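You operate a simulated robot arm through the tools that you are given. There is no shell and no other tool. Be economical: measure what you need, move in short steps, check, and stop when the job is done.

Carry out the task below with a simulated robot arm. There is one attempt and no reset: what you move stays moved.

## Task
Take the wide yellow-label box that says "Y-32" from the top of the grey side table and leave it on the large harbour print. Put one of the yellow drives from the top of the small grey desk on the free ledge of the tube stand. Put the black notebook labelled "R-2" from the top of the film bench on the small table by the glass door and the black notebook labelled "F-9" on the black-framed bench. Take the red box marked "R-46" from the top of the film bench and put it on the wide beige folder. Put two of the cream cloth weights from the top of the slide bench on the low shelf of the slide bench. Push the flap three of the four-flap box shut. Do these in any order. Set down upright: wide yellow-label box, yellow drive.
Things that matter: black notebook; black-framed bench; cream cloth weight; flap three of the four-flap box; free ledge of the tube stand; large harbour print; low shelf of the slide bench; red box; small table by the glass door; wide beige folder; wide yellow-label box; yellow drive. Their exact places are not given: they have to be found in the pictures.

It is judged by the outcome, as a careful person would: the job done as asked, and still so three seconds after it is handed in. It fails if anything else is knocked over, pushed out of place, dropped, spilled or broken. Flat cloth is picked up by pressing the open fingertips on it (5 to 10 N) and closing them slowly along it; thin cloth reads only 2 to 8 mm in the jaws.

## Robot
A 7-joint arm with a fingered hand on a trunk, on a base that drives. Base frame: it is fixed to the floor where the robot stands at the start and does not move with it; the origin is under the middle of the robot, x ahead of it, y to its left, z up; the surface under the hand at the start is at about z = 0.78. Lengths are in m, angles in rad, forces in N, time in s.
Its first joint turns from -2.897 to 2.897 rad. Places, roughly: black notebook [3.25, -0.75, 0.75]; black-framed bench [-0.4, -2.6, 0.8]; cream cloth weight (9x5x3 cm) [3.6, -1.5, 0.8]; flap three of the four-flap box [-0.1, -2.5, 0.9]; free ledge of the tube stand (15x36 cm) [-1.2, 1.74, 0.6]; large harbour print [-3.75, 1.75, 0.25]; low shelf of the slide bench [3.3, -2.1, 0.2]; red box [3.5, -0.75, 1]; small table by the glass door [2.1, -2.7, 0.8]; wide beige folder [3.5, 0, 0.75]; wide yellow-label box [0.5, -0.25, 0.75]; yellow drive [1, -1, 0.75]. Payload 3.7 kg.
The TCP is the grasp point between the finger pads, 0.025 m short of the fingertips. In the tool frame z runs along the fingers and y along their closing line. Largest opening 0.088 m; the body of the gripper starts 0.029 m behind the TCP. The gripper is a hand of 5 fingers: y runs from the thumb to the fingers, the wrist lies at [-0.013, -0.106, -0.174] in the tool frame, and closing takes about 1.5 s.
Orientation is that of the tool frame in the base frame, as a unit quaternion [x, y, z, w]. With the fingers straight down and the wrist toward the robot, the tool's x, y and z point along [0, 1, 0], [1, 0, 0] and [0, 0, -1] of the base frame.

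## Interface
- The arm moves only by the tool play_rows. Its argument "series" is a list of rows, each a list of 7 numbers: the turn, a rotation vector about the tool's x, y, z in rad, then the shift along the tool's x, y, z in m, then the closure in counts, from 0 (fully open) to 255 (shut). In form: [[wx, wy, wz, tx, ty, tz, jaw], ...]. A call has 1 to 12 rows; each row shifts and turns the commanded pose from where the row before left it, along the tool's axes as they then stand. Each row takes 0.2 s and may step no farther than 0.05 m and 0.15 rad from the row before; otherwise, or with a gripper value out of range, the whole call is refused. A pose out of reach is approached as far as the arm can. The call stops where the force on the tool passes 40 N (or 10 N more than at its start, if that is more) or the arm is blocked; 0.2 s more then pass. Each finger travels about 0.108 m/s and halts on what it meets, pressing with about 29 N; the grip force reading is that of the motor and also rises with nothing between the fingers. The clock runs only during rows and for 0.2 s after the last one: add rows that do not move to give the fingers time. The reply holds the time, the measured pose of the TCP, the force on the tool along the base axes, the opening and the grip force, in the units named above and with some noise, with the torque about the TCP (base axes, N m) and any sound that the robot's microphone picked up, and new pictures: "pictures" is both (left out), scene, wrist or none.
- Cameras (640 x 400 px; columns grow to the right, rows downward): "scene" is now at [0.1486, 0.1488, 1.2993]; the picture's right is [-0.85, -0.53, 0.00], its down [-0.24, 0.40, -0.89] and it looks along [0.47, -0.75, -0.47] (base axes); focal length 285 px, centre (320, 200). "wrist" rides on the gripper at [0.059, -0.079, -0.105] in the tool frame; the picture's right is [-0.73, 0.32, -0.61], its down [-0.62, -0.68, 0.38] and it looks along [-0.29, 0.66, 0.70] (tool axes); focal length 234 px, centre (320, 200).
- drive_base(legs): drives the robot by 1 to 6 legs, each [ahead, left, turn to the left] in m, m and rad, along the robot's own axes; the way and the turn of a leg run together, so that a leg with both is an arc; at most 1.5 m and 3.142 rad a leg. The arm and the cameras ride along, it lands a little off, and it stops where it bumps. It gives what a move gives, and a new picture of the scene camera.
- hand_shape(shape): the hand has 5 fingers and takes this shape, open, in about a second: jaw (thumb against the fingers, like two jaws); tri (thumb and two fingers); tip (a fingertip pinch); poke (one finger out to press); point (the index stretched); flat (the hand flat); cup (the hand cupped); fist (a fist). The gripper value then closes the fingers along that shape, each until it touches; the sizes above hold for jaw. It gives what a move gives, with no picture.
- pan_tilt(pan, tilt): turns the head with the scene camera to pan (to the left, within 2.094 rad either way) and tilt (down, from -0.506 to 1.204), counted from straight ahead of the robot. It gives what a move gives, and a new picture of the scene camera.
- point_at(camera, pixels): for up to 12 pixels [column, row] of the newest picture of that camera ("zoom" is the newest enlarged one), the place [x, y, z] in the base frame of the surface seen there, good to about 0.002 m. It takes no simulated time.
- enlarge(camera, box): a new picture of the part [left, top, right, bottom] of that camera's present view, enlarged. It takes no simulated time.
- sign_off(): hands the job in; it is judged then, once.

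Go step by step. Measure first, check grasps and placings, and put right what went wrong. The budget is 145 turns and 260 pictures, counting those below and the enlarged ones. Unless the task says otherwise, let go and move clear before handing in.

The tools are called after ">>>" as name(argument=value, ...) on one line, values as JSON. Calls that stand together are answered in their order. play_rows: Moves the arm, as the interface text tells. Its arguments: {"type":"object","properties":{"series":{"type":"array"},"pictures":{"type":"string","enum":["both","scene","wrist","none"]}},"required":["series"]} The other tools are called the same way: hand_shape (shape) gives the hand a shape; drive_base (legs) drives the base; pan_tilt (pan, tilt) turns the head that bears the scene camera; point_at (camera, pixels) gives the place of the surface under pixels of a picture; enlarge (camera, box) takes an enlarged picture of a part of a camera's view; sign_off () hands the job in.

At the start:

```text
time_s: 0.0
tool_pos: [0.6715, -0.4, 1.0581]
orientation: [0.707, 0.707, 0.0, 0.0]
wrist_force: [-0.1, 0.1, -0.2]
ft_torque: [-0.02, 0.03, -0.01]
finger_gap: 0.0878
grasp_force: 0.0
shape: jaw
robot x, y, heading: [0.0005, -0.0016, 0.001]
head pan, tilt: [-1.018, 0.483]
```

scene: 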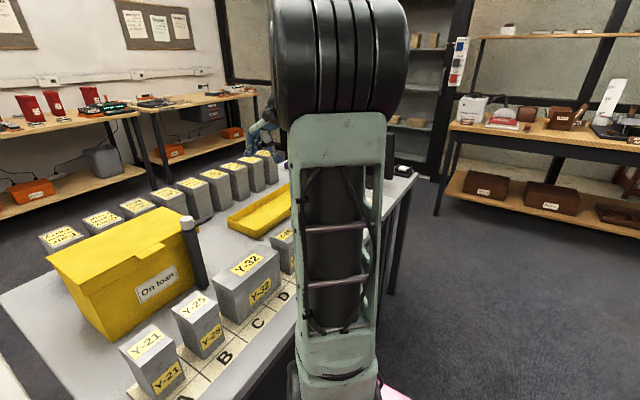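
wrist: 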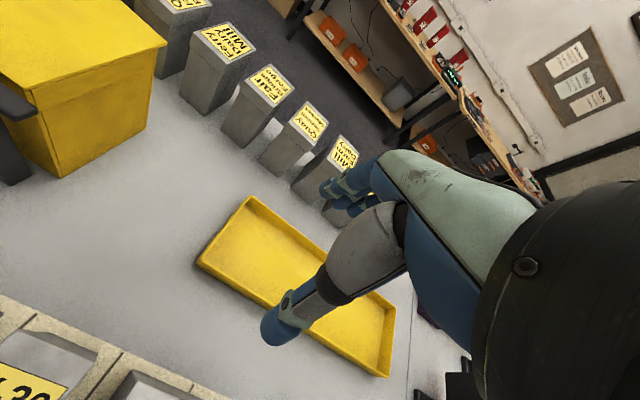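

The Y-32 box is at about (248,285) in the scene picture, on the grey side table next to the tray. I'll measure its corners and neighbours first.

>>> point_at(camera="scene", pixels=[[247, 264], [213, 274], [238, 288], [280, 262], [250, 245], [240, 322], [222, 300], [196, 308], [190, 220], [283, 238], [170, 300], [265, 335]])

>>> enlarge(camera="scene", box=[100, 180, 340, 400])

>>> pan_tilt(pan=-0.3, tilt=0.5)

```text
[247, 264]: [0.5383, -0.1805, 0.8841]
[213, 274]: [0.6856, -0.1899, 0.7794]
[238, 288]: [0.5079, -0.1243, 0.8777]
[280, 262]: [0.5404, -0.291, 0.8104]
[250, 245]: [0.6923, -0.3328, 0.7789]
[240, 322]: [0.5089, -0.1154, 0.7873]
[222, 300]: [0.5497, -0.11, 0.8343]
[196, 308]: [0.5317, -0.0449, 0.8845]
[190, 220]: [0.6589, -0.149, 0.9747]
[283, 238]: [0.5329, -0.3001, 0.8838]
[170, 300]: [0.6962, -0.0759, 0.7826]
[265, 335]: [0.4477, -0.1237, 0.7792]
```

```text
1.82 times, centred on (220, 290) of scene
```

zoom: 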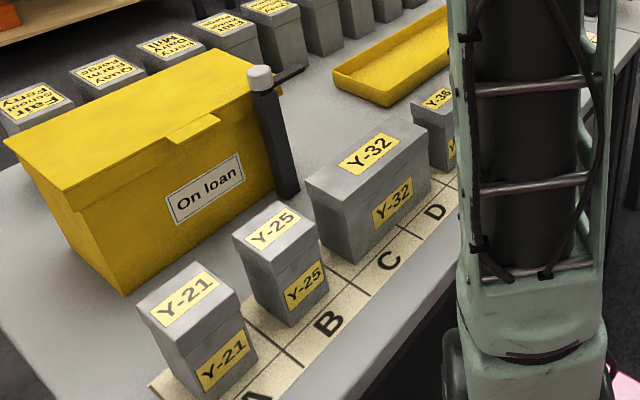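

```text
time_s: 1.1
tool_pos: [0.6718, -0.4004, 1.0588]
orientation: [0.707, 0.707, 0.0, 0.0]
wrist_force: [-0.5, 1.4, 0.5]
ft_torque: [-0.03, 0.02, -0.02]
finger_gap: 0.0879
grasp_force: 0.1
shape: jaw
robot x, y, heading: [0.001, 0.0035, 0.0]
head pan, tilt: [-0.3, 0.499]
```

scene: 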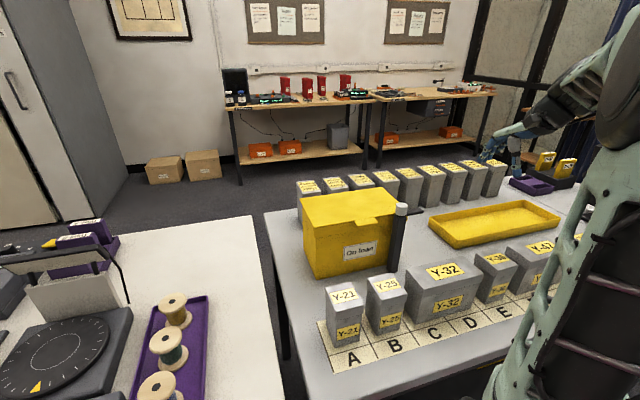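

The Y-32 box is about 6 cm deep and 13 cm wide, with its top at z≈0.884. I'll survey the rest of the room from here before moving.

>>> pan_tilt(pan=0.9, tilt=0.35)

>>> pan_tilt(pan=2.05, tilt=0.35)

>>> pan_tilt(pan=-2.05, tilt=0.4)

>>> pan_tilt(pan=-0.5, tilt=0.9)

```text
time_s: 2.5
tool_pos: [0.6707, -0.4008, 1.0575]
orientation: [0.707, 0.707, 0.0, 0.0]
wrist_force: [-0.5, -0.6, -0.5]
ft_torque: [-0.02, 0.01, -0.03]
finger_gap: 0.0875
grasp_force: 0.1
shape: jaw
robot x, y, heading: [0.0007, -0.0046, -0.002]
head pan, tilt: [0.901, 0.351]
```

scene: 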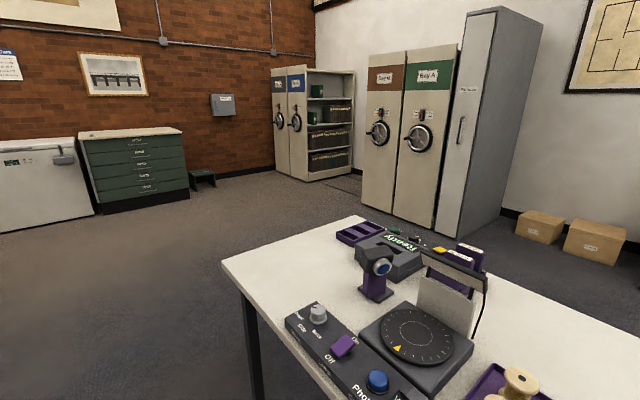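

```text
time_s: 3.9
tool_pos: [0.672, -0.4013, 1.0586]
orientation: [0.707, 0.707, 0.0, 0.0]
wrist_force: [0.8, 0.4, 0.1]
ft_torque: [-0.02, -0.02, 0.0]
finger_gap: 0.0881
grasp_force: 0.1
shape: jaw
robot x, y, heading: [0.0013, -0.001, 0.001]
head pan, tilt: [2.051, 0.351]
```

scene: 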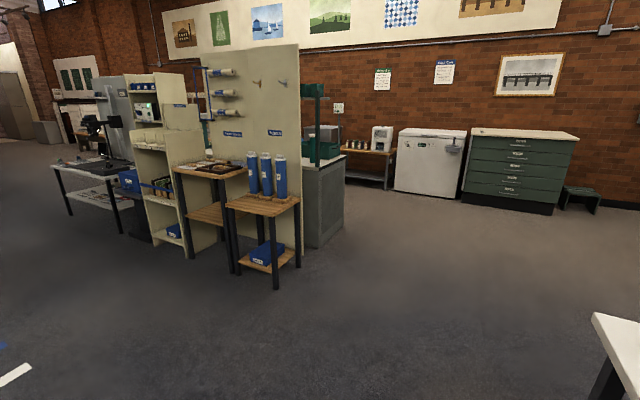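

```text
time_s: 7.2
tool_pos: [0.6707, -0.4016, 1.0583]
orientation: [0.707, 0.707, 0.0, 0.0]
wrist_force: [0.0, 0.2, -0.6]
ft_torque: [-0.01, 0.01, 0.05]
finger_gap: 0.0879
grasp_force: 0.1
shape: jaw
robot x, y, heading: [0.0013, 0.0032, 0.002]
head pan, tilt: [-2.051, 0.4]
```

scene: 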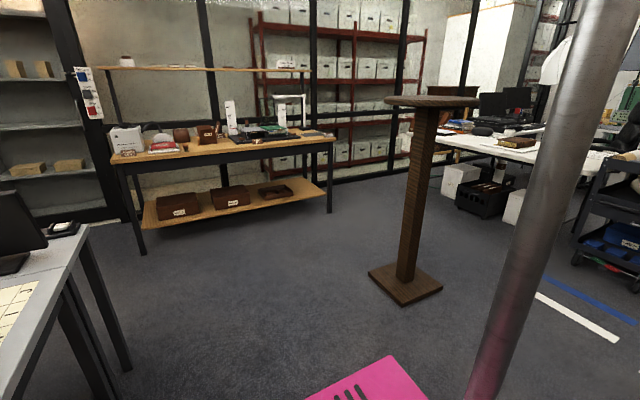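

```text
time_s: 8.8
tool_pos: [0.6701, -0.3996, 1.0587]
orientation: [0.707, 0.707, 0.001, -0.001]
wrist_force: [-0.8, 0.7, 0.4]
ft_torque: [0.02, -0.04, 0.0]
finger_gap: 0.0875
grasp_force: 0.0
shape: jaw
robot x, y, heading: [0.0007, -0.0021, 0.004]
head pan, tilt: [-0.499, 0.901]
```

scene: 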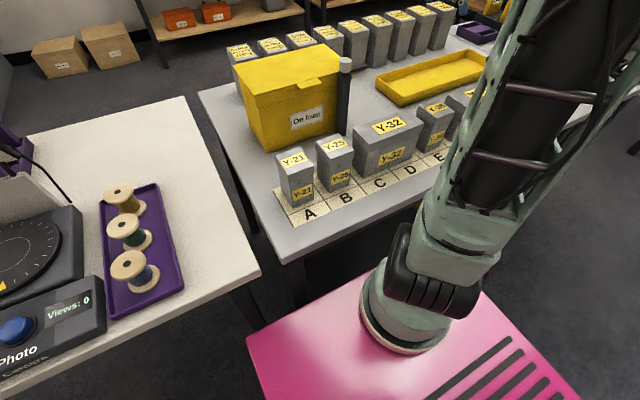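

The Y-32 box is too close to the robot for a straight-down grasp, at r≈0.56. I'll back off 0.27 m and look again.

>>> drive_base(legs=[[-0.27, 0, 0]])

>>> pan_tilt(pan=-0.3, tilt=0.7)

```text
time_s: 10.7
tool_pos: [0.4038, -0.3993, 1.0581]
orientation: [0.707, 0.708, 0.001, 0.0]
wrist_force: [0.9, 0.2, 0.3]
ft_torque: [-0.02, -0.03, 0.0]
finger_gap: 0.0876
grasp_force: 0.1
shape: jaw
robot x, y, heading: [-0.2682, 0.0009, 0.003]
head pan, tilt: [-0.499, 0.901]
```

scene: 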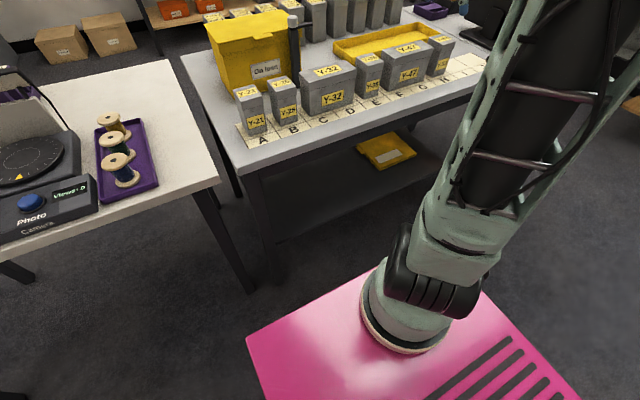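

```text
time_s: 11.4
tool_pos: [0.4025, -0.4, 1.0584]
orientation: [0.706, 0.708, -0.001, 0.0]
wrist_force: [-0.2, -0.2, -0.3]
ft_torque: [0.0, -0.02, 0.0]
finger_gap: 0.0873
grasp_force: 0.1
shape: jaw
robot x, y, heading: [-0.267, -0.0031, 0.002]
head pan, tilt: [-0.3, 0.7]
```

scene: 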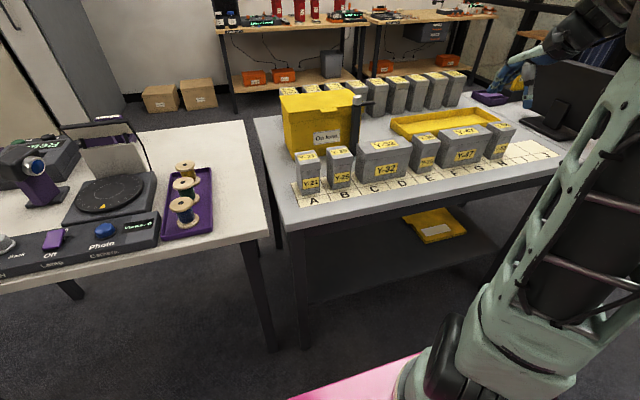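

>>> enlarge(camera="scene", box=[280, 100, 480, 220])

>>> point_at(camera="scene", pixels=[[358, 154], [407, 149], [400, 140], [364, 143], [384, 147], [384, 170], [360, 180], [408, 172], [362, 165], [406, 160], [352, 152], [412, 140]])

```text
3.20 times, centred on (380, 160) of scene
```

zoom: 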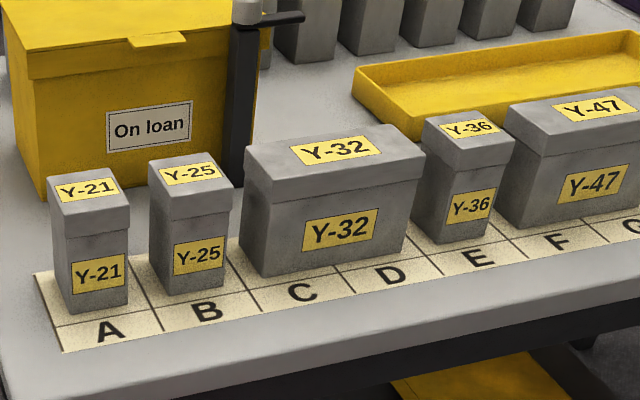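

```text
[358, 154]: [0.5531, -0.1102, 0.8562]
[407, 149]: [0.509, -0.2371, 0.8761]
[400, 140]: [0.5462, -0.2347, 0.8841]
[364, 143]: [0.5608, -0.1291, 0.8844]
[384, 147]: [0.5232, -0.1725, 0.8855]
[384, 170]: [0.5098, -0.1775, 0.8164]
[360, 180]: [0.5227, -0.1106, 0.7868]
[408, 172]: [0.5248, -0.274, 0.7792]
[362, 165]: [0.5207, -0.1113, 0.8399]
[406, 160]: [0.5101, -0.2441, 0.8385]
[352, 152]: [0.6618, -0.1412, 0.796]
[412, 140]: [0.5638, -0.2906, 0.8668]
```

The Y-32 box is centred near (0.539, -0.18), its top at 0.884, with about 2 cm of clearance to each neighbour. I'll move the hand above it and check.

>>> play_rows(series=[[0, 0, 0, 0.044, 0.0272, 0, 0], [0, 0, 0, 0.044, 0.0272, 0, 0], [0, 0, 0, 0.044, 0.0272, 0, 0], [0, 0, 0, 0.044, 0.0272, 0, 0], [0, 0, 0, 0.044, 0.0272, 0, 0], [0, 0, 0, 0, 0, 0.04, 0], [0, 0, 0, 0, 0, 0.04, 0], [0, 0, 0, 0, 0, 0, 0]])

```text
refused: row 1 steps farther than a row can; nothing moved
```

The row step was just over the limit, so I'll use smaller steps.

>>> play_rows(series=[[0, 0, 0, 0.0367, 0.0226, 0, 0], [0, 0, 0, 0.0367, 0.0226, 0, 0], [0, 0, 0, 0.0367, 0.0226, 0, 0], [0, 0, 0, 0.0367, 0.0226, 0, 0], [0, 0, 0, 0.0367, 0.0226, 0, 0], [0, 0, 0, 0.0367, 0.0226, 0, 0], [0, 0, 0, 0, 0, 0.04, 0], [0, 0, 0, 0, 0, 0.04, 0], [0, 0, 0, 0, 0, 0, 0]])

```text
time_s: 13.4
tool_pos: [0.5386, -0.181, 0.9811]
orientation: [0.707, 0.707, 0.001, 0.001]
wrist_force: [-0.6, -0.6, 0.4]
ft_torque: [0.0, -0.02, 0.0]
finger_gap: 0.0875
grasp_force: 0.0
shape: jaw
robot x, y, heading: [-0.2677, -0.0, 0.001]
head pan, tilt: [-0.3, 0.7]
```

scene: 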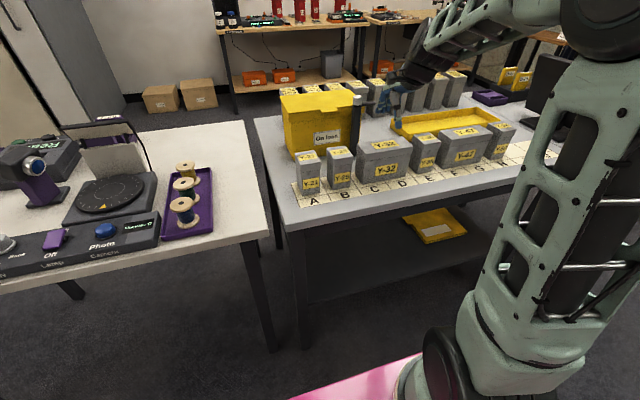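
wrist: 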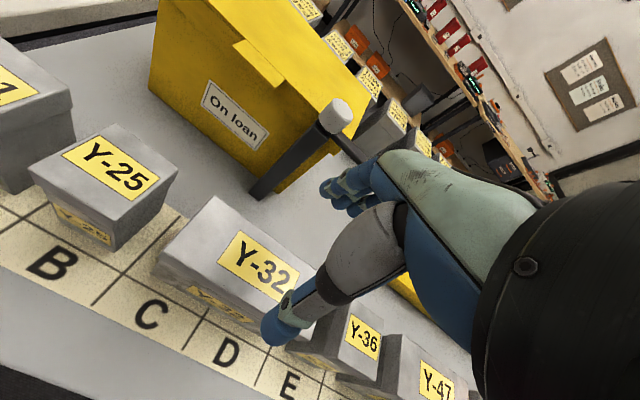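

The hand sits over the box, thumb on the near side and fingers clear of the post. I'll descend to z≈0.86 and close.

>>> play_rows(series=[[0, 0, 0, 0, 0, 0.04, 0], [0, 0, 0, 0, 0, 0.04, 0], [0, 0, 0, 0, 0, 0.02, 0], [0, 0, 0, 0, 0, 0.02, 0], [0, 0, 0, 0, 0, 0, 0]])

```text
time_s: 14.8
tool_pos: [0.5398, -0.1795, 0.8625]
orientation: [0.707, 0.707, 0.003, 0.005]
wrist_force: [0.0, -0.1, 16.5]
ft_torque: [-0.07, -0.02, 0.06]
finger_gap: 0.0879
grasp_force: 0.2
shape: jaw
robot x, y, heading: [-0.2665, 0.0021, 0.001]
head pan, tilt: [-0.3, 0.7]
stopped in row 5: the force on the tool passed its limit at 41 N (the readings are from after the stop); the commanded pose is now the measured one
```

scene: 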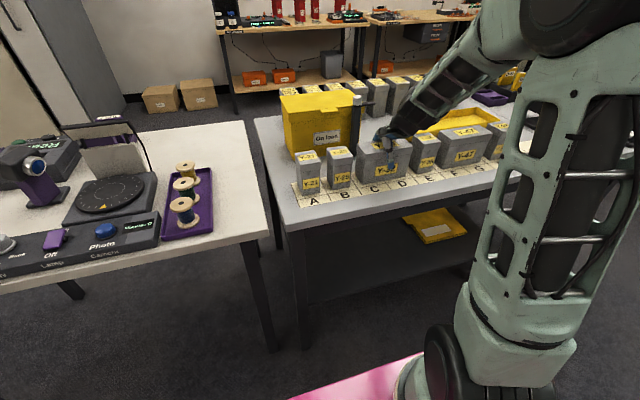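
wrist: 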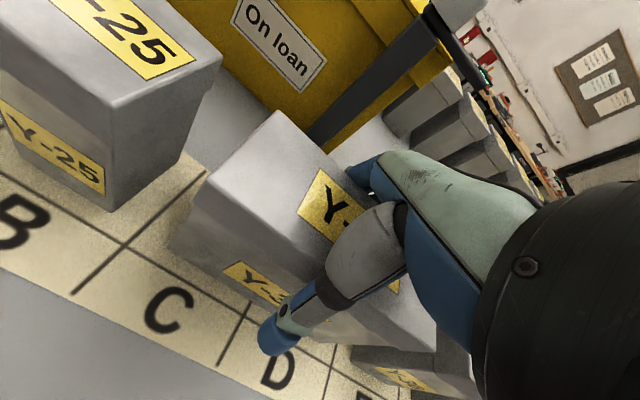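

The palm touched the box top at z=0.8625. I'll lift 6 mm and close.

>>> play_rows(series=[[0, 0, 0, 0, 0, -0.006, 0], [0, 0, 0, 0, 0, 0, 60], [0, 0, 0, 0, 0, 0, 120], [0, 0, 0, 0, 0, 0, 180], [0, 0, 0, 0, 0, 0, 255], [0, 0, 0, 0, 0, 0, 255], [0, 0, 0, 0, 0, 0, 255], [0, 0, 0, 0, 0, 0, 255], [0, 0, 0, 0, 0, 0, 255]], pictures="wrist")

```text
time_s: 16.8
tool_pos: [0.5395, -0.1799, 0.8652]
orientation: [0.707, 0.707, 0.002, 0.003]
wrist_force: [0.1, 0.0, 0.1]
ft_torque: [-0.07, -0.05, 0.05]
finger_gap: 0.0534
grasp_force: 28.9
shape: jaw
robot x, y, heading: [-0.2687, 0.0007, 0.004]
head pan, tilt: [-0.3, 0.7]
```

wrist: 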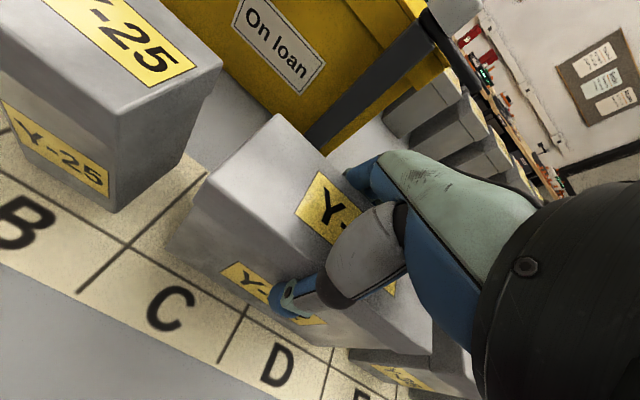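

The grip holds at a 0.053 m opening. I'll lift it straight up.

>>> play_rows(series=[[0, 0, 0, 0, 0, -0.02, 255], [0, 0, 0, 0, 0, -0.03, 255], [0, 0, 0, 0, 0, -0.04, 255], [0, 0, 0, 0, 0, -0.04, 255], [0, 0, 0, 0, 0, -0.04, 255], [0, 0, 0, 0, 0, -0.04, 255], [0, 0, 0, 0, 0, -0.04, 255], [0, 0, 0, 0, 0, 0, 255]])

```text
time_s: 18.6
tool_pos: [0.5368, -0.1771, 1.1152]
orientation: [0.707, 0.707, 0.002, 0.003]
wrist_force: [-0.1, -0.4, -4.4]
ft_torque: [0.03, -0.01, 0.0]
finger_gap: 0.053
grasp_force: 28.7
shape: jaw
robot x, y, heading: [-0.2711, 0.0019, -0.001]
head pan, tilt: [-0.3, 0.7]
```

scene: 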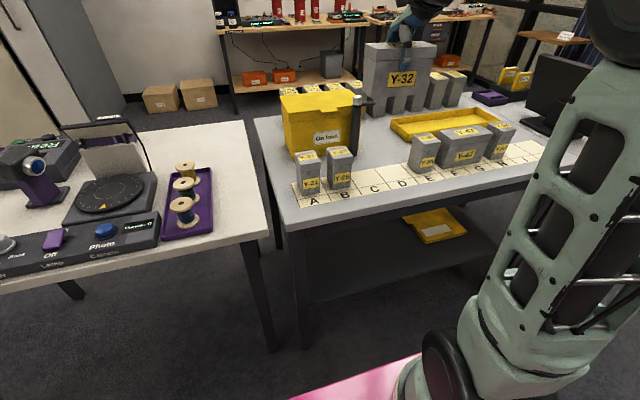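
wrist: 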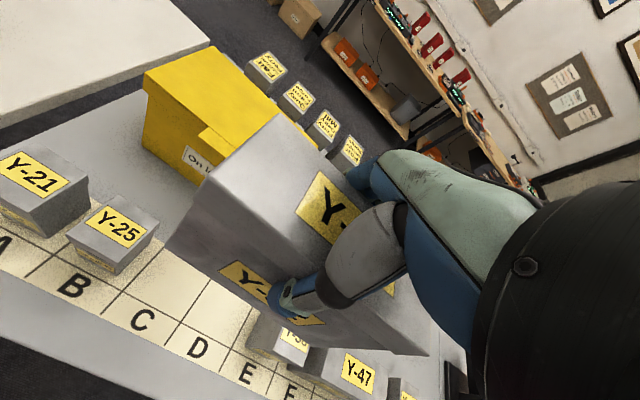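

The box is held level. Before I turn with it, I'll measure the white table's near corner and look behind me.

>>> point_at(camera="scene", pixels=[[5, 285], [262, 238], [130, 262], [300, 225]])

>>> drive_base(legs=[[-0.7, 0, 0]])

>>> pan_tilt(pan=2.09, tilt=0.45)

>>> pan_tilt(pan=-2.09, tilt=0.45)

```text
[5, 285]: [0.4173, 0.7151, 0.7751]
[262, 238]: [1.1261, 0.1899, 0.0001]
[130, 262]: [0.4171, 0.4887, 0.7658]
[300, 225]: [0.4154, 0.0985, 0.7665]
```

```text
time_s: 22.4
tool_pos: [-0.1478, -0.177, 1.117]
orientation: [0.706, 0.708, 0.002, 0.003]
wrist_force: [-0.5, 0.5, -3.1]
ft_torque: [0.0, -0.01, 0.0]
finger_gap: 0.0532
grasp_force: 29.0
shape: jaw
robot x, y, heading: [-0.9516, -0.0003, 0.003]
head pan, tilt: [-0.3, 0.7]
```

scene: 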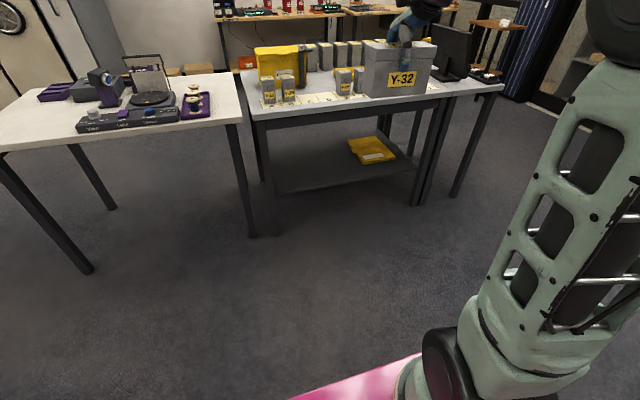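

```text
time_s: 24.5
tool_pos: [-0.1466, -0.1772, 1.1156]
orientation: [0.707, 0.707, 0.002, 0.003]
wrist_force: [0.1, -0.6, -4.2]
ft_torque: [0.03, 0.0, -0.01]
finger_gap: 0.053
grasp_force: 29.2
shape: jaw
robot x, y, heading: [-0.9484, -0.0004, 0.0]
head pan, tilt: [2.089, 0.45]
```

scene: 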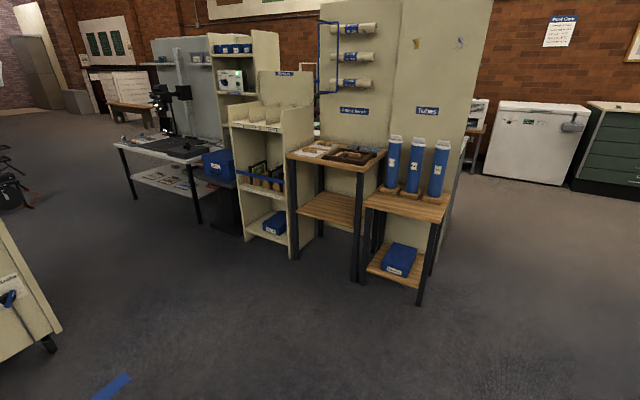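

```text
time_s: 27.9
tool_pos: [-0.1465, -0.1773, 1.116]
orientation: [0.706, 0.708, 0.002, 0.003]
wrist_force: [0.4, 0.1, -4.3]
ft_torque: [0.03, -0.04, 0.02]
finger_gap: 0.0529
grasp_force: 29.3
shape: jaw
robot x, y, heading: [-0.9522, -0.0002, 0.006]
head pan, tilt: [-2.089, 0.45]
```

scene: 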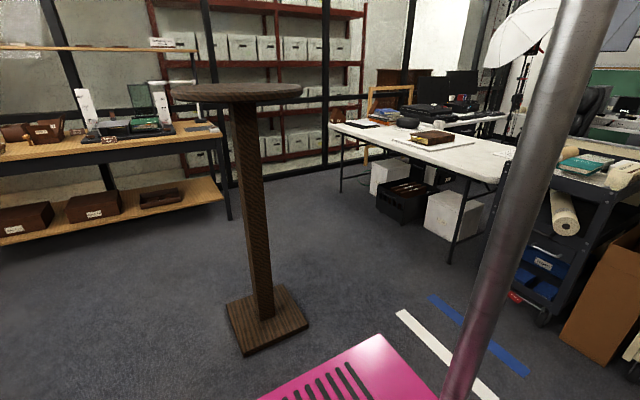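

The pedestal, tube stand, carts and tables are all in view now. I'll measure the pedestal, the cart and the floor behind me.

>>> point_at(camera="scene", pixels=[[227, 300], [306, 325], [236, 90], [300, 88], [175, 92], [443, 250], [560, 350], [545, 320], [330, 130], [420, 158], [512, 160]])

>>> pan_tilt(pan=2.09, tilt=0.35)

>>> point_at(camera="scene", pixels=[[400, 178], [375, 170], [432, 186], [440, 165], [55, 285], [5, 210], [350, 130], [340, 215], [430, 200], [20, 300], [280, 110], [140, 120]])

```text
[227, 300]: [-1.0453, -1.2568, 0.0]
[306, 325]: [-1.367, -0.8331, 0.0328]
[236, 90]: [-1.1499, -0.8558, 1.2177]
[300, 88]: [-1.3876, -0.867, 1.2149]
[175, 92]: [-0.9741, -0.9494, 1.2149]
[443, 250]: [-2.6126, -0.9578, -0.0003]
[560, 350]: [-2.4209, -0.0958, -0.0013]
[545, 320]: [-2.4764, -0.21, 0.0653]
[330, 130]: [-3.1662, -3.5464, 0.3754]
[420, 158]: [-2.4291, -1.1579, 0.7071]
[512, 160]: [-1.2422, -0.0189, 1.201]
```

```text
time_s: 31.3
tool_pos: [-0.1474, -0.1782, 1.1159]
orientation: [0.707, 0.708, 0.002, 0.003]
wrist_force: [0.4, 0.3, -4.3]
ft_torque: [0.02, 0.0, 0.02]
finger_gap: 0.053
grasp_force: 29.4
shape: jaw
robot x, y, heading: [-0.9551, 0.0012, 0.006]
head pan, tilt: [2.089, 0.351]
```

scene: 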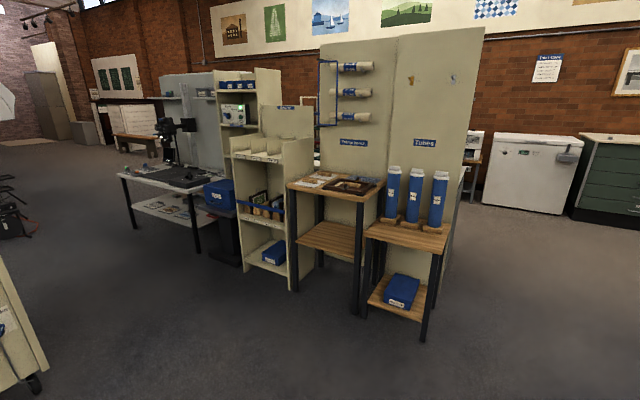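

```text
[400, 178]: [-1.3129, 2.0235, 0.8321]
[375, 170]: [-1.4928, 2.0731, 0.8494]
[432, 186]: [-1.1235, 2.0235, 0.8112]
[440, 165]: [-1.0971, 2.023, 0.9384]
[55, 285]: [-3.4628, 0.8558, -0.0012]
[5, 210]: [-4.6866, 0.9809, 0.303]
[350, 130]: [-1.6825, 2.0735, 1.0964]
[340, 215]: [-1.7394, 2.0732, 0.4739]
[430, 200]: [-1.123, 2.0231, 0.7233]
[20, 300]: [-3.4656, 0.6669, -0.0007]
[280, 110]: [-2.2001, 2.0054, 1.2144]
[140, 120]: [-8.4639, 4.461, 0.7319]
```

The harbour print is probably on the low shelf of the white table at about (170,205). I'll turn left in place to face that way and look closer.

>>> drive_base(legs=[[0, 0, 2.6]])

>>> pan_tilt(pan=0.15, tilt=0.4)

```text
time_s: 37.9
tool_pos: [-1.5534, 0.5621, 1.1148]
orientation: [-0.494, 0.869, 0.003, -0.001]
wrist_force: [-0.4, -0.5, -4.3]
ft_torque: [-0.04, 0.03, 0.0]
finger_gap: 0.052
grasp_force: 28.9
shape: jaw
robot x, y, heading: [-0.9533, -0.0, 2.609]
head pan, tilt: [2.089, 0.351]
```

scene: 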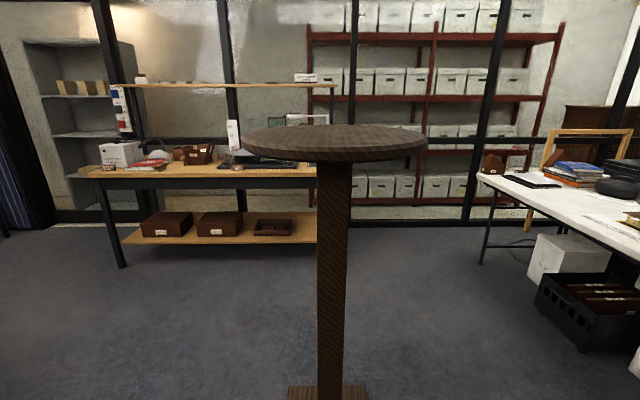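

```text
time_s: 39.8
tool_pos: [-1.5539, 0.5621, 1.116]
orientation: [-0.495, 0.869, 0.004, 0.0]
wrist_force: [-0.1, -0.3, -4.4]
ft_torque: [0.0, 0.01, 0.0]
finger_gap: 0.0521
grasp_force: 28.8
shape: jaw
robot x, y, heading: [-0.9538, 0.0021, 2.608]
head pan, tilt: [0.15, 0.4]
```

scene: 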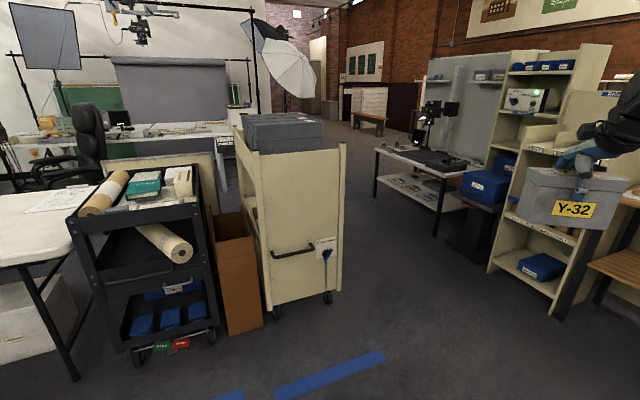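

>>> enlarge(camera="scene", box=[360, 120, 520, 230])

>>> point_at(camera="scene", pixels=[[377, 150], [433, 170], [434, 236], [376, 196], [410, 182], [430, 190], [345, 250], [330, 300], [395, 180], [465, 245], [410, 158], [485, 190]])

```text
3.64 times, centred on (440, 175) of scene
```

zoom: 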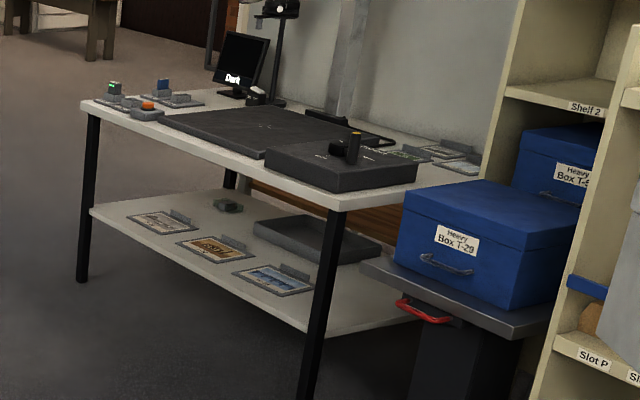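

```text
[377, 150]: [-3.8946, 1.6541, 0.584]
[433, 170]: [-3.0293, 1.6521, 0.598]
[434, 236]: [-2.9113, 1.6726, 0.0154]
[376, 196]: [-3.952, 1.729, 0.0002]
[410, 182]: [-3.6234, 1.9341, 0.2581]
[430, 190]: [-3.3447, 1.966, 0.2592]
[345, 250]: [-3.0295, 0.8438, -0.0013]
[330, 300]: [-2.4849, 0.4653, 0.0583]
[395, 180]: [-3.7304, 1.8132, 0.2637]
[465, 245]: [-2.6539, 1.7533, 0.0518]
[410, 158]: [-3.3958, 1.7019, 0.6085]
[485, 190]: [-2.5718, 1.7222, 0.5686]
```

The shelf at z≈0.26 holds three small prints, one of which must be the harbour. I'll drive nearer to read them.

>>> drive_base(legs=[[1.0, 0, 0]])

>>> pan_tilt(pan=-0.1, tilt=0.55)

>>> enlarge(camera="scene", box=[240, 120, 440, 245])

```text
time_s: 45.0
tool_pos: [-2.4274, 1.0744, 1.116]
orientation: [-0.496, 0.868, 0.004, -0.002]
wrist_force: [-0.6, 0.2, -5.0]
ft_torque: [-0.04, 0.03, 0.0]
finger_gap: 0.052
grasp_force: 29.2
shape: jaw
robot x, y, heading: [-1.8246, 0.5121, 2.61]
head pan, tilt: [0.15, 0.4]
```

scene: 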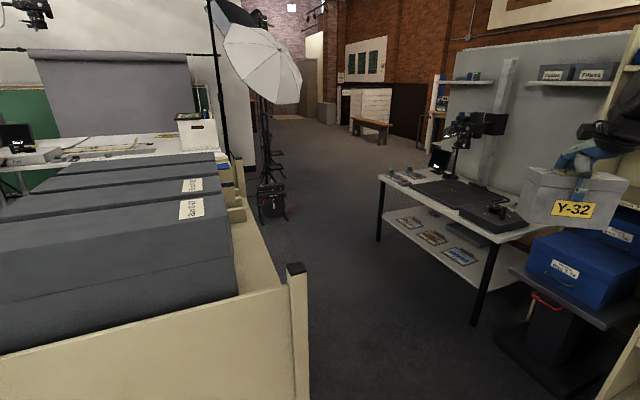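

```text
time_s: 45.8
tool_pos: [-2.4269, 1.0733, 1.1148]
orientation: [-0.496, 0.868, 0.003, -0.001]
wrist_force: [-0.1, 0.6, -4.0]
ft_torque: [0.03, 0.01, -0.02]
finger_gap: 0.052
grasp_force: 29.0
shape: jaw
robot x, y, heading: [-1.8228, 0.5113, 2.605]
head pan, tilt: [-0.099, 0.55]
```

scene: 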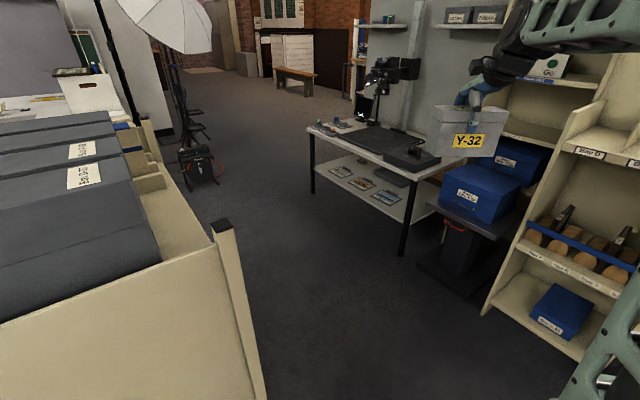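

```text
3.20 times, centred on (340, 182) of scene
```

zoom: 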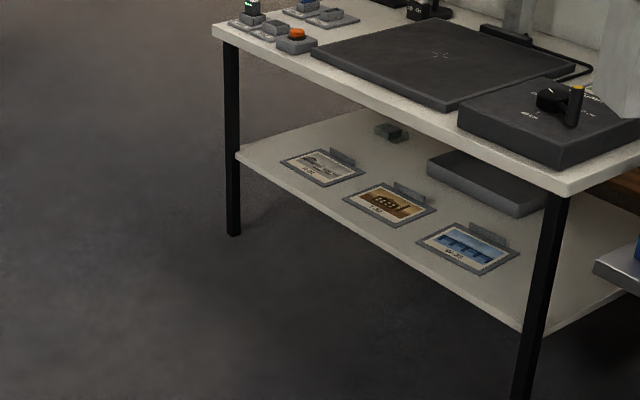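

The three prints are on the shelf but still too small to read. I'll measure them and the corridor limits.

>>> point_at(camera="zoom", pixels=[[322, 168], [388, 204], [467, 248], [233, 230], [520, 325], [440, 272], [330, 187], [405, 190], [430, 120], [563, 185]])

>>> point_at(camera="scene", pixels=[[265, 385], [220, 222], [420, 250], [485, 310], [105, 325], [480, 270], [150, 215]])

```text
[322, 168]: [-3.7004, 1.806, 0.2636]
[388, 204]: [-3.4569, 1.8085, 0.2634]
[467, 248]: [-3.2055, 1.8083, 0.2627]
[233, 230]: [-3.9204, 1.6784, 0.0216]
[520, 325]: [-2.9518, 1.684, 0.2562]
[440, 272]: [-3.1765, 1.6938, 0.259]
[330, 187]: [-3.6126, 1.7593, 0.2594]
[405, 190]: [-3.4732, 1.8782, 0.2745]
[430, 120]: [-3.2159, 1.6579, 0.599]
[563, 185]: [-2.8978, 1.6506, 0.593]
```

```text
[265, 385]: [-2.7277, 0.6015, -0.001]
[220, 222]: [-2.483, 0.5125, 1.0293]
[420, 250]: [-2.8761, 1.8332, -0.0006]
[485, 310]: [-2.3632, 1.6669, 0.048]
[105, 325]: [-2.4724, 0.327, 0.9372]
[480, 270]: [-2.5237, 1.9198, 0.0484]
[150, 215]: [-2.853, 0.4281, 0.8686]
```

The prints' centres are at x≈-3.70, -3.46 and -3.21, y≈1.81, z≈0.263. I'll raise the load, square up to heading π and go down the corridor at y≈0.96.

>>> play_rows(series=[[0, 0, 0, 0, 0, -0.04, 255], [0, 0, 0, 0, 0, -0.04, 255], [0, 0, 0, 0, 0, -0.04, 255]], pictures="none")

>>> drive_base(legs=[[0, 0, 0.53], [0, -0.45, 0], [0.9, 0, 0]])

>>> pan_tilt(pan=-0.9, tilt=0.7)

```text
time_s: 46.6
tool_pos: [-2.4268, 1.074, 1.2362]
orientation: [-0.496, 0.868, 0.003, 0.0]
wrist_force: [-0.8, 0.9, -4.9]
ft_torque: [0.02, 0.0, -0.01]
finger_gap: 0.0522
grasp_force: 29.0
shape: jaw
robot x, y, heading: [-1.8261, 0.5145, 2.611]
head pan, tilt: [-0.099, 0.55]
```

```text
time_s: 55.1
tool_pos: [-3.5285, 1.1498, 1.2363]
orientation: [0.708, -0.707, -0.003, 0.002]
wrist_force: [0.7, 0.6, -4.4]
ft_torque: [-0.02, 0.01, -0.02]
finger_gap: 0.0519
grasp_force: 28.6
shape: jaw
robot x, y, heading: [-2.7255, 0.9703, -3.14]
head pan, tilt: [-0.099, 0.55]
```

scene: 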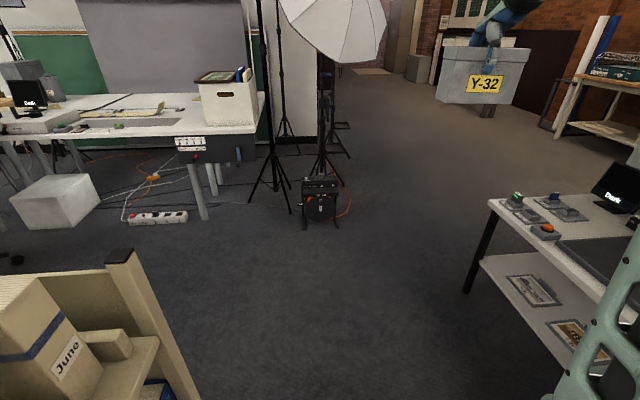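

```text
time_s: 56.3
tool_pos: [-3.5283, 1.1488, 1.2368]
orientation: [-0.706, 0.708, 0.002, -0.002]
wrist_force: [-0.4, 0.4, -5.0]
ft_torque: [0.03, 0.0, 0.01]
finger_gap: 0.0522
grasp_force: 29.4
shape: jaw
robot x, y, heading: [-2.7201, 0.9717, -3.137]
head pan, tilt: [-0.901, 0.7]
```

scene: 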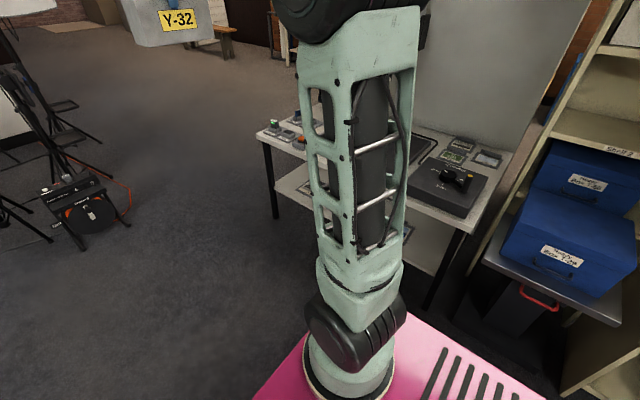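

The arm blocks this view. I'll pan to see the prints past its left side.

>>> pan_tilt(pan=-0.45, tilt=0.6)

>>> enlarge(camera="scene", box=[340, 140, 500, 240])

```text
time_s: 57.2
tool_pos: [-3.5293, 1.1494, 1.2362]
orientation: [-0.707, 0.707, 0.002, -0.001]
wrist_force: [-1.1, -0.7, -4.8]
ft_torque: [-0.01, 0.01, 0.01]
finger_gap: 0.0519
grasp_force: 29.6
shape: jaw
robot x, y, heading: [-2.7223, 0.9713, -3.137]
head pan, tilt: [-0.45, 0.6]
```

scene: 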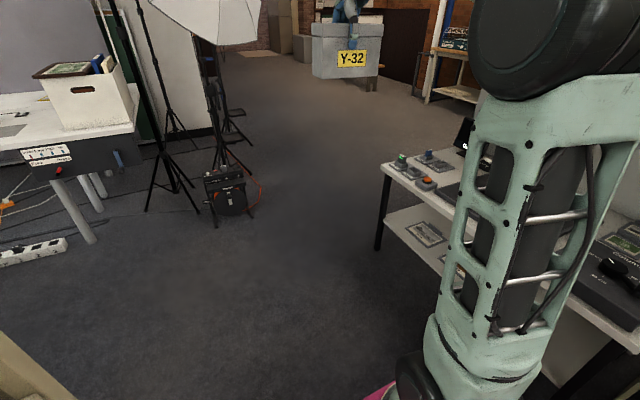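

```text
4.00 times, centred on (420, 190) of scene
```

zoom: 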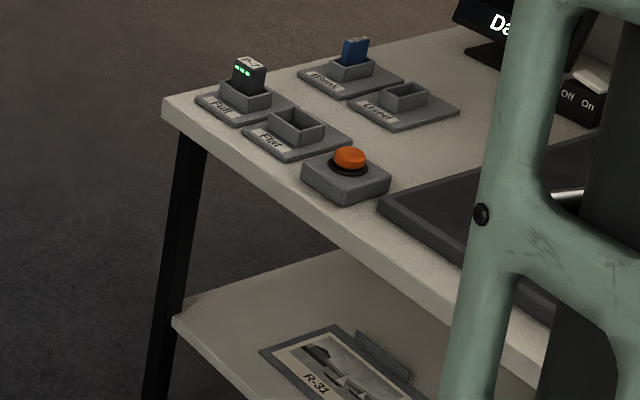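

The left print reads R-31. I need a better angle on the others, so I'll check clearance ahead before driving on.

>>> point_at(camera="scene", pixels=[[235, 215], [260, 5], [215, 40], [195, 130], [380, 245], [345, 20], [425, 100]])

```text
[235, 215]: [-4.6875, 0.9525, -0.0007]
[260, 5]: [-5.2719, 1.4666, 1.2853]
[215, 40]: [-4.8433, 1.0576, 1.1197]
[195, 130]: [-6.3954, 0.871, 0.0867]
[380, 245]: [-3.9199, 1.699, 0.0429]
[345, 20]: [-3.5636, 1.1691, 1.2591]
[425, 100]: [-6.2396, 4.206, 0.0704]
```

The umbrella is at x≈-4.84, which leaves room. I'll advance 0.65 m and look right.

>>> drive_base(legs=[[0.65, 0, 0]])

>>> pan_tilt(pan=-1.7, tilt=0.8)

```text
time_s: 60.8
tool_pos: [-4.1784, 1.131, 1.235]
orientation: [0.713, -0.702, -0.002, 0.001]
wrist_force: [-0.5, -0.7, -5.0]
ft_torque: [-0.02, -0.04, 0.04]
finger_gap: 0.0516
grasp_force: 28.7
shape: jaw
robot x, y, heading: [-3.372, 0.9679, -3.126]
head pan, tilt: [-0.45, 0.6]
```

scene: 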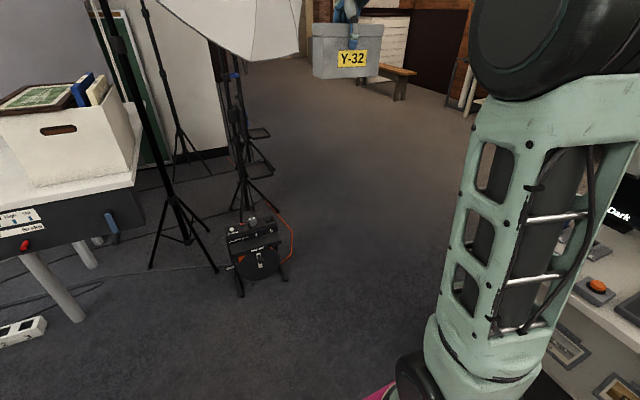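

```text
time_s: 62.2
tool_pos: [-4.1797, 1.1315, 1.2359]
orientation: [0.713, -0.702, -0.003, 0.001]
wrist_force: [0.1, 0.1, -4.9]
ft_torque: [0.01, 0.01, 0.0]
finger_gap: 0.0518
grasp_force: 28.3
shape: jaw
robot x, y, heading: [-3.374, 0.9655, -3.129]
head pan, tilt: [-1.7, 0.799]
```

scene: 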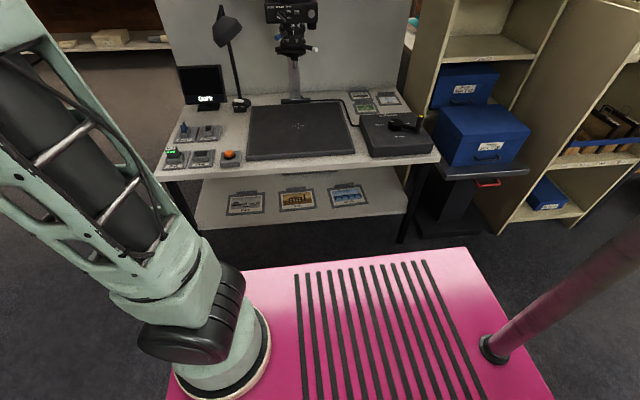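

Now the shelf is in clear view. I'll enlarge the prints and measure the pink base edge.

>>> enlarge(camera="scene", box=[200, 160, 400, 240])

>>> point_at(camera="scene", pixels=[[227, 203], [262, 211], [279, 200], [316, 206], [297, 198], [330, 195], [366, 203], [345, 185], [470, 250], [330, 258], [300, 128], [245, 200]])

```text
3.20 times, centred on (300, 200) of scene
```

zoom: 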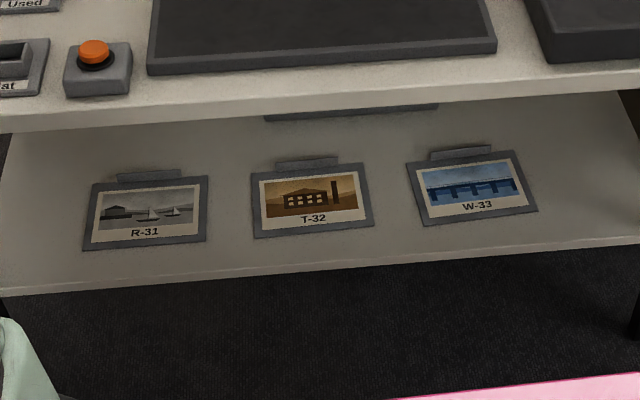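

```text
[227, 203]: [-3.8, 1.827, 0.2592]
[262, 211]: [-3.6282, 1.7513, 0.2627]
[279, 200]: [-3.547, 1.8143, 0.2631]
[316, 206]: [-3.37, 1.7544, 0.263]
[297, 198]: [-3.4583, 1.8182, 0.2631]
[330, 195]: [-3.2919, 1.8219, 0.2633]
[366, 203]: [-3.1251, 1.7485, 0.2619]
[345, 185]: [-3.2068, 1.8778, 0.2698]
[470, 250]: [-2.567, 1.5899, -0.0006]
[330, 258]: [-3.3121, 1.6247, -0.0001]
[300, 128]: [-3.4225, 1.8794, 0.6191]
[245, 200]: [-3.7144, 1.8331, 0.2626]
```

R-31 (sailing boats, harbour) is the target, centred near (-3.71, 1.805, 0.263). The shelf is low, so I must re-grasp the box from the side; the dark copy board on top could serve for that. I'll measure its clearances.

>>> point_at(camera="scene", pixels=[[250, 155], [350, 152], [345, 108], [255, 110], [292, 40], [290, 12], [240, 25], [310, 50], [205, 85], [232, 158], [300, 100], [255, 375]])

>>> enlarge(camera="scene", box=[150, 0, 450, 190])

```text
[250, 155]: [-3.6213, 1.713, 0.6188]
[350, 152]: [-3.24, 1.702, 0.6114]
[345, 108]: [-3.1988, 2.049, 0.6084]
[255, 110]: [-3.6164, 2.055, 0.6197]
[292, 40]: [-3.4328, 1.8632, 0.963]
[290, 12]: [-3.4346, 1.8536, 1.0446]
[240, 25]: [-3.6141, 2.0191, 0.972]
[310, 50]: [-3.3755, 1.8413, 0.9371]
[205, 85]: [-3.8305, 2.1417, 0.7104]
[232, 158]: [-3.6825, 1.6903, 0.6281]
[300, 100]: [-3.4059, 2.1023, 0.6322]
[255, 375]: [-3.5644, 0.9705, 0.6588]
```

```text
2.11 times, centred on (300, 95) of scene
```

zoom: 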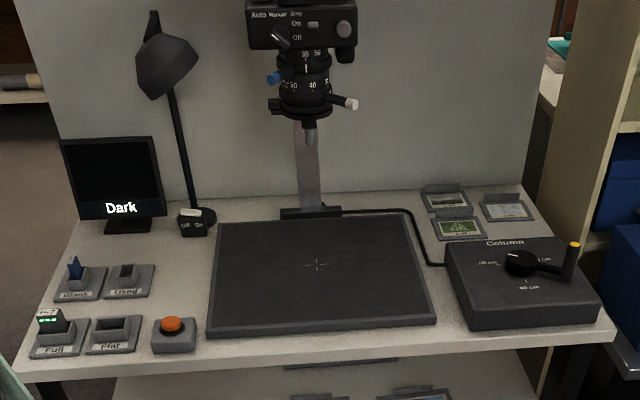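

The copy board's front left, near (-3.575, 1.78, 0.62), is free and under no part of the camera. I'll swing the arm right while yawing the hand, in two stages, to set the box down there with its long axis along y.

>>> play_rows(series=[[0, 0, 0.1315, -0.0327, -0.0153, 0.0083, 255], [0, 0, 0.1315, -0.0335, -0.0122, 0.0083, 255], [0, 0, 0.1315, -0.0341, -0.0092, 0.0083, 255], [0, 0, 0.1315, -0.0343, -0.0062, 0.0083, 255], [0, 0, 0.1315, -0.0343, -0.0031, 0.0083, 255], [0, 0, 0.1315, -0.0341, -0.0002, 0.0083, 255], [0, 0, 0.1315, -0.0336, 0.0027, 0.0083, 255], [0, 0, 0.1315, -0.0329, 0.0055, 0.0083, 255], [0, 0, 0.1315, -0.0319, 0.0081, 0.0083, 255], [0, 0, 0.1315, -0.0307, 0.0107, 0.0083, 255], [0, 0, 0.1315, -0.0294, 0.0132, 0.0083, 255], [0, 0, 0.1315, -0.0278, 0.0155, 0.0083, 255]], pictures="scene")

```text
time_s: 64.8
tool_pos: [-3.9319, 1.4498, 1.1359]
orientation: [-0.003, 1.0, 0.001, -0.003]
wrist_force: [0.4, -0.6, -4.5]
ft_torque: [0.02, 0.02, -0.02]
finger_gap: 0.0516
grasp_force: 28.8
shape: jaw
robot x, y, heading: [-3.3721, 0.9662, -3.121]
head pan, tilt: [-1.7, 0.799]
```

scene: 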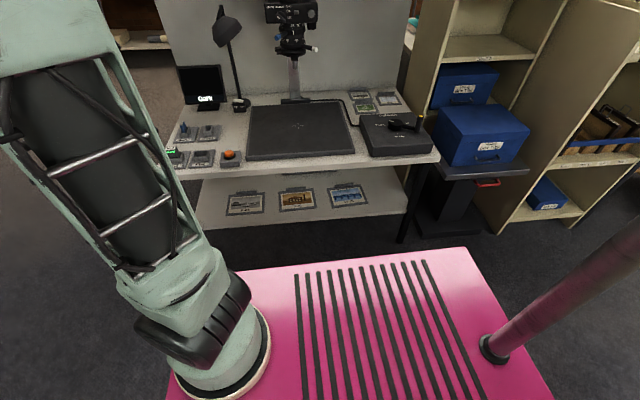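

The first half went as planned. I'll do the second half to (-3.575, 1.50) with the hand yawed so that tool y points to +x.

>>> play_rows(series=[[0, 0, 0.1309, -0.0294, 0.0062, 0.0083, 255], [0, 0, 0.1309, -0.0284, 0.0099, 0.0083, 255], [0, 0, 0.1309, -0.0268, 0.0136, 0.0083, 255], [0, 0, 0.1309, -0.0248, 0.017, 0.0083, 255], [0, 0, 0.1309, -0.0225, 0.02, 0.0083, 255], [0, 0, 0.1309, -0.0196, 0.0228, 0.0083, 255], [0, 0, 0.1309, -0.0164, 0.0252, 0.0083, 255], [0, 0, 0.1309, -0.013, 0.0271, 0.0083, 255], [0, 0, 0.1309, -0.0094, 0.0286, 0.0083, 255], [0, 0, 0.1309, -0.0056, 0.0295, 0.0083, 255], [0, 0, 0.1309, -0.0017, 0.03, 0.0083, 255], [0, 0, 0.1309, 0.0023, 0.03, 0.0083, 255]], pictures="scene")

```text
time_s: 67.4
tool_pos: [-3.5825, 1.5239, 1.0338]
orientation: [0.704, 0.71, -0.002, -0.002]
wrist_force: [-1.3, -0.8, -4.7]
ft_torque: [0.02, 0.0, 0.02]
finger_gap: 0.0515
grasp_force: 29.2
shape: jaw
robot x, y, heading: [-3.371, 0.9656, -3.123]
head pan, tilt: [-1.7, 0.799]
```

scene: 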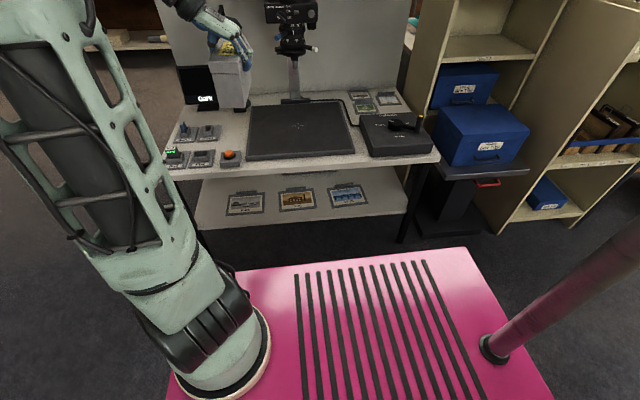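

The hand is at (-3.58, 1.52), clear of the table edge. I'll lower to z≈0.755 and then slide in over the board.

>>> play_rows(series=[[0, 0, 0, 0, 0.004, 0.045, 255], [0, 0, 0, 0, 0.004, 0.045, 255], [0, 0, 0, 0, 0, 0.045, 255], [0, 0, 0, 0, 0, 0.045, 255], [0, 0, 0, 0, 0, 0.045, 255], [0, 0, 0, 0, 0, 0.045, 255], [0, 0, 0, 0, 0, 0, 255]], pictures="scene")

>>> enlarge(camera="scene", box=[150, 0, 400, 190])

```text
time_s: 69.0
tool_pos: [-3.5721, 1.5236, 0.7622]
orientation: [0.703, 0.711, -0.001, -0.003]
wrist_force: [0.9, 0.4, -4.7]
ft_torque: [0.01, -0.05, -0.01]
finger_gap: 0.0513
grasp_force: 29.4
shape: jaw
robot x, y, heading: [-3.3683, 0.9649, -3.126]
head pan, tilt: [-1.7, 0.799]
```

scene: 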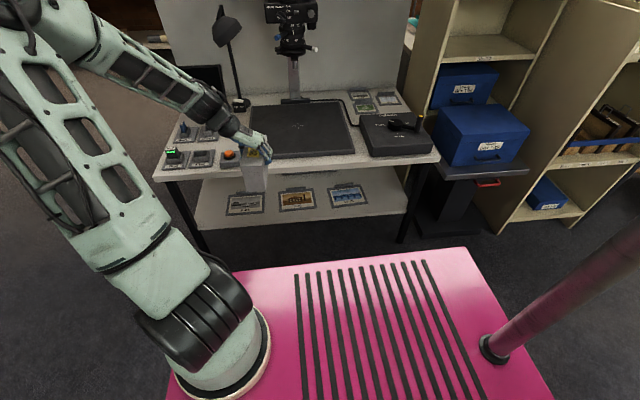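

```text
2.11 times, centred on (275, 95) of scene
```

zoom: 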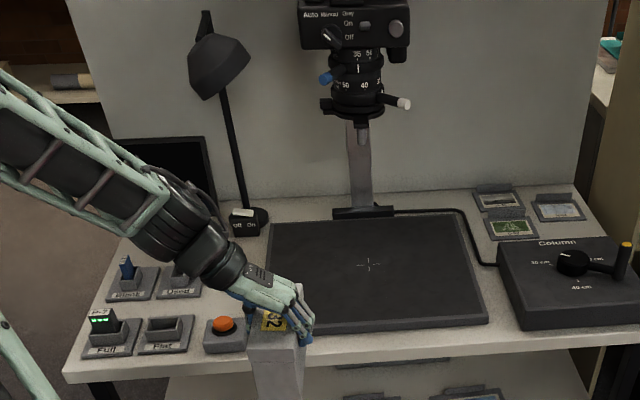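

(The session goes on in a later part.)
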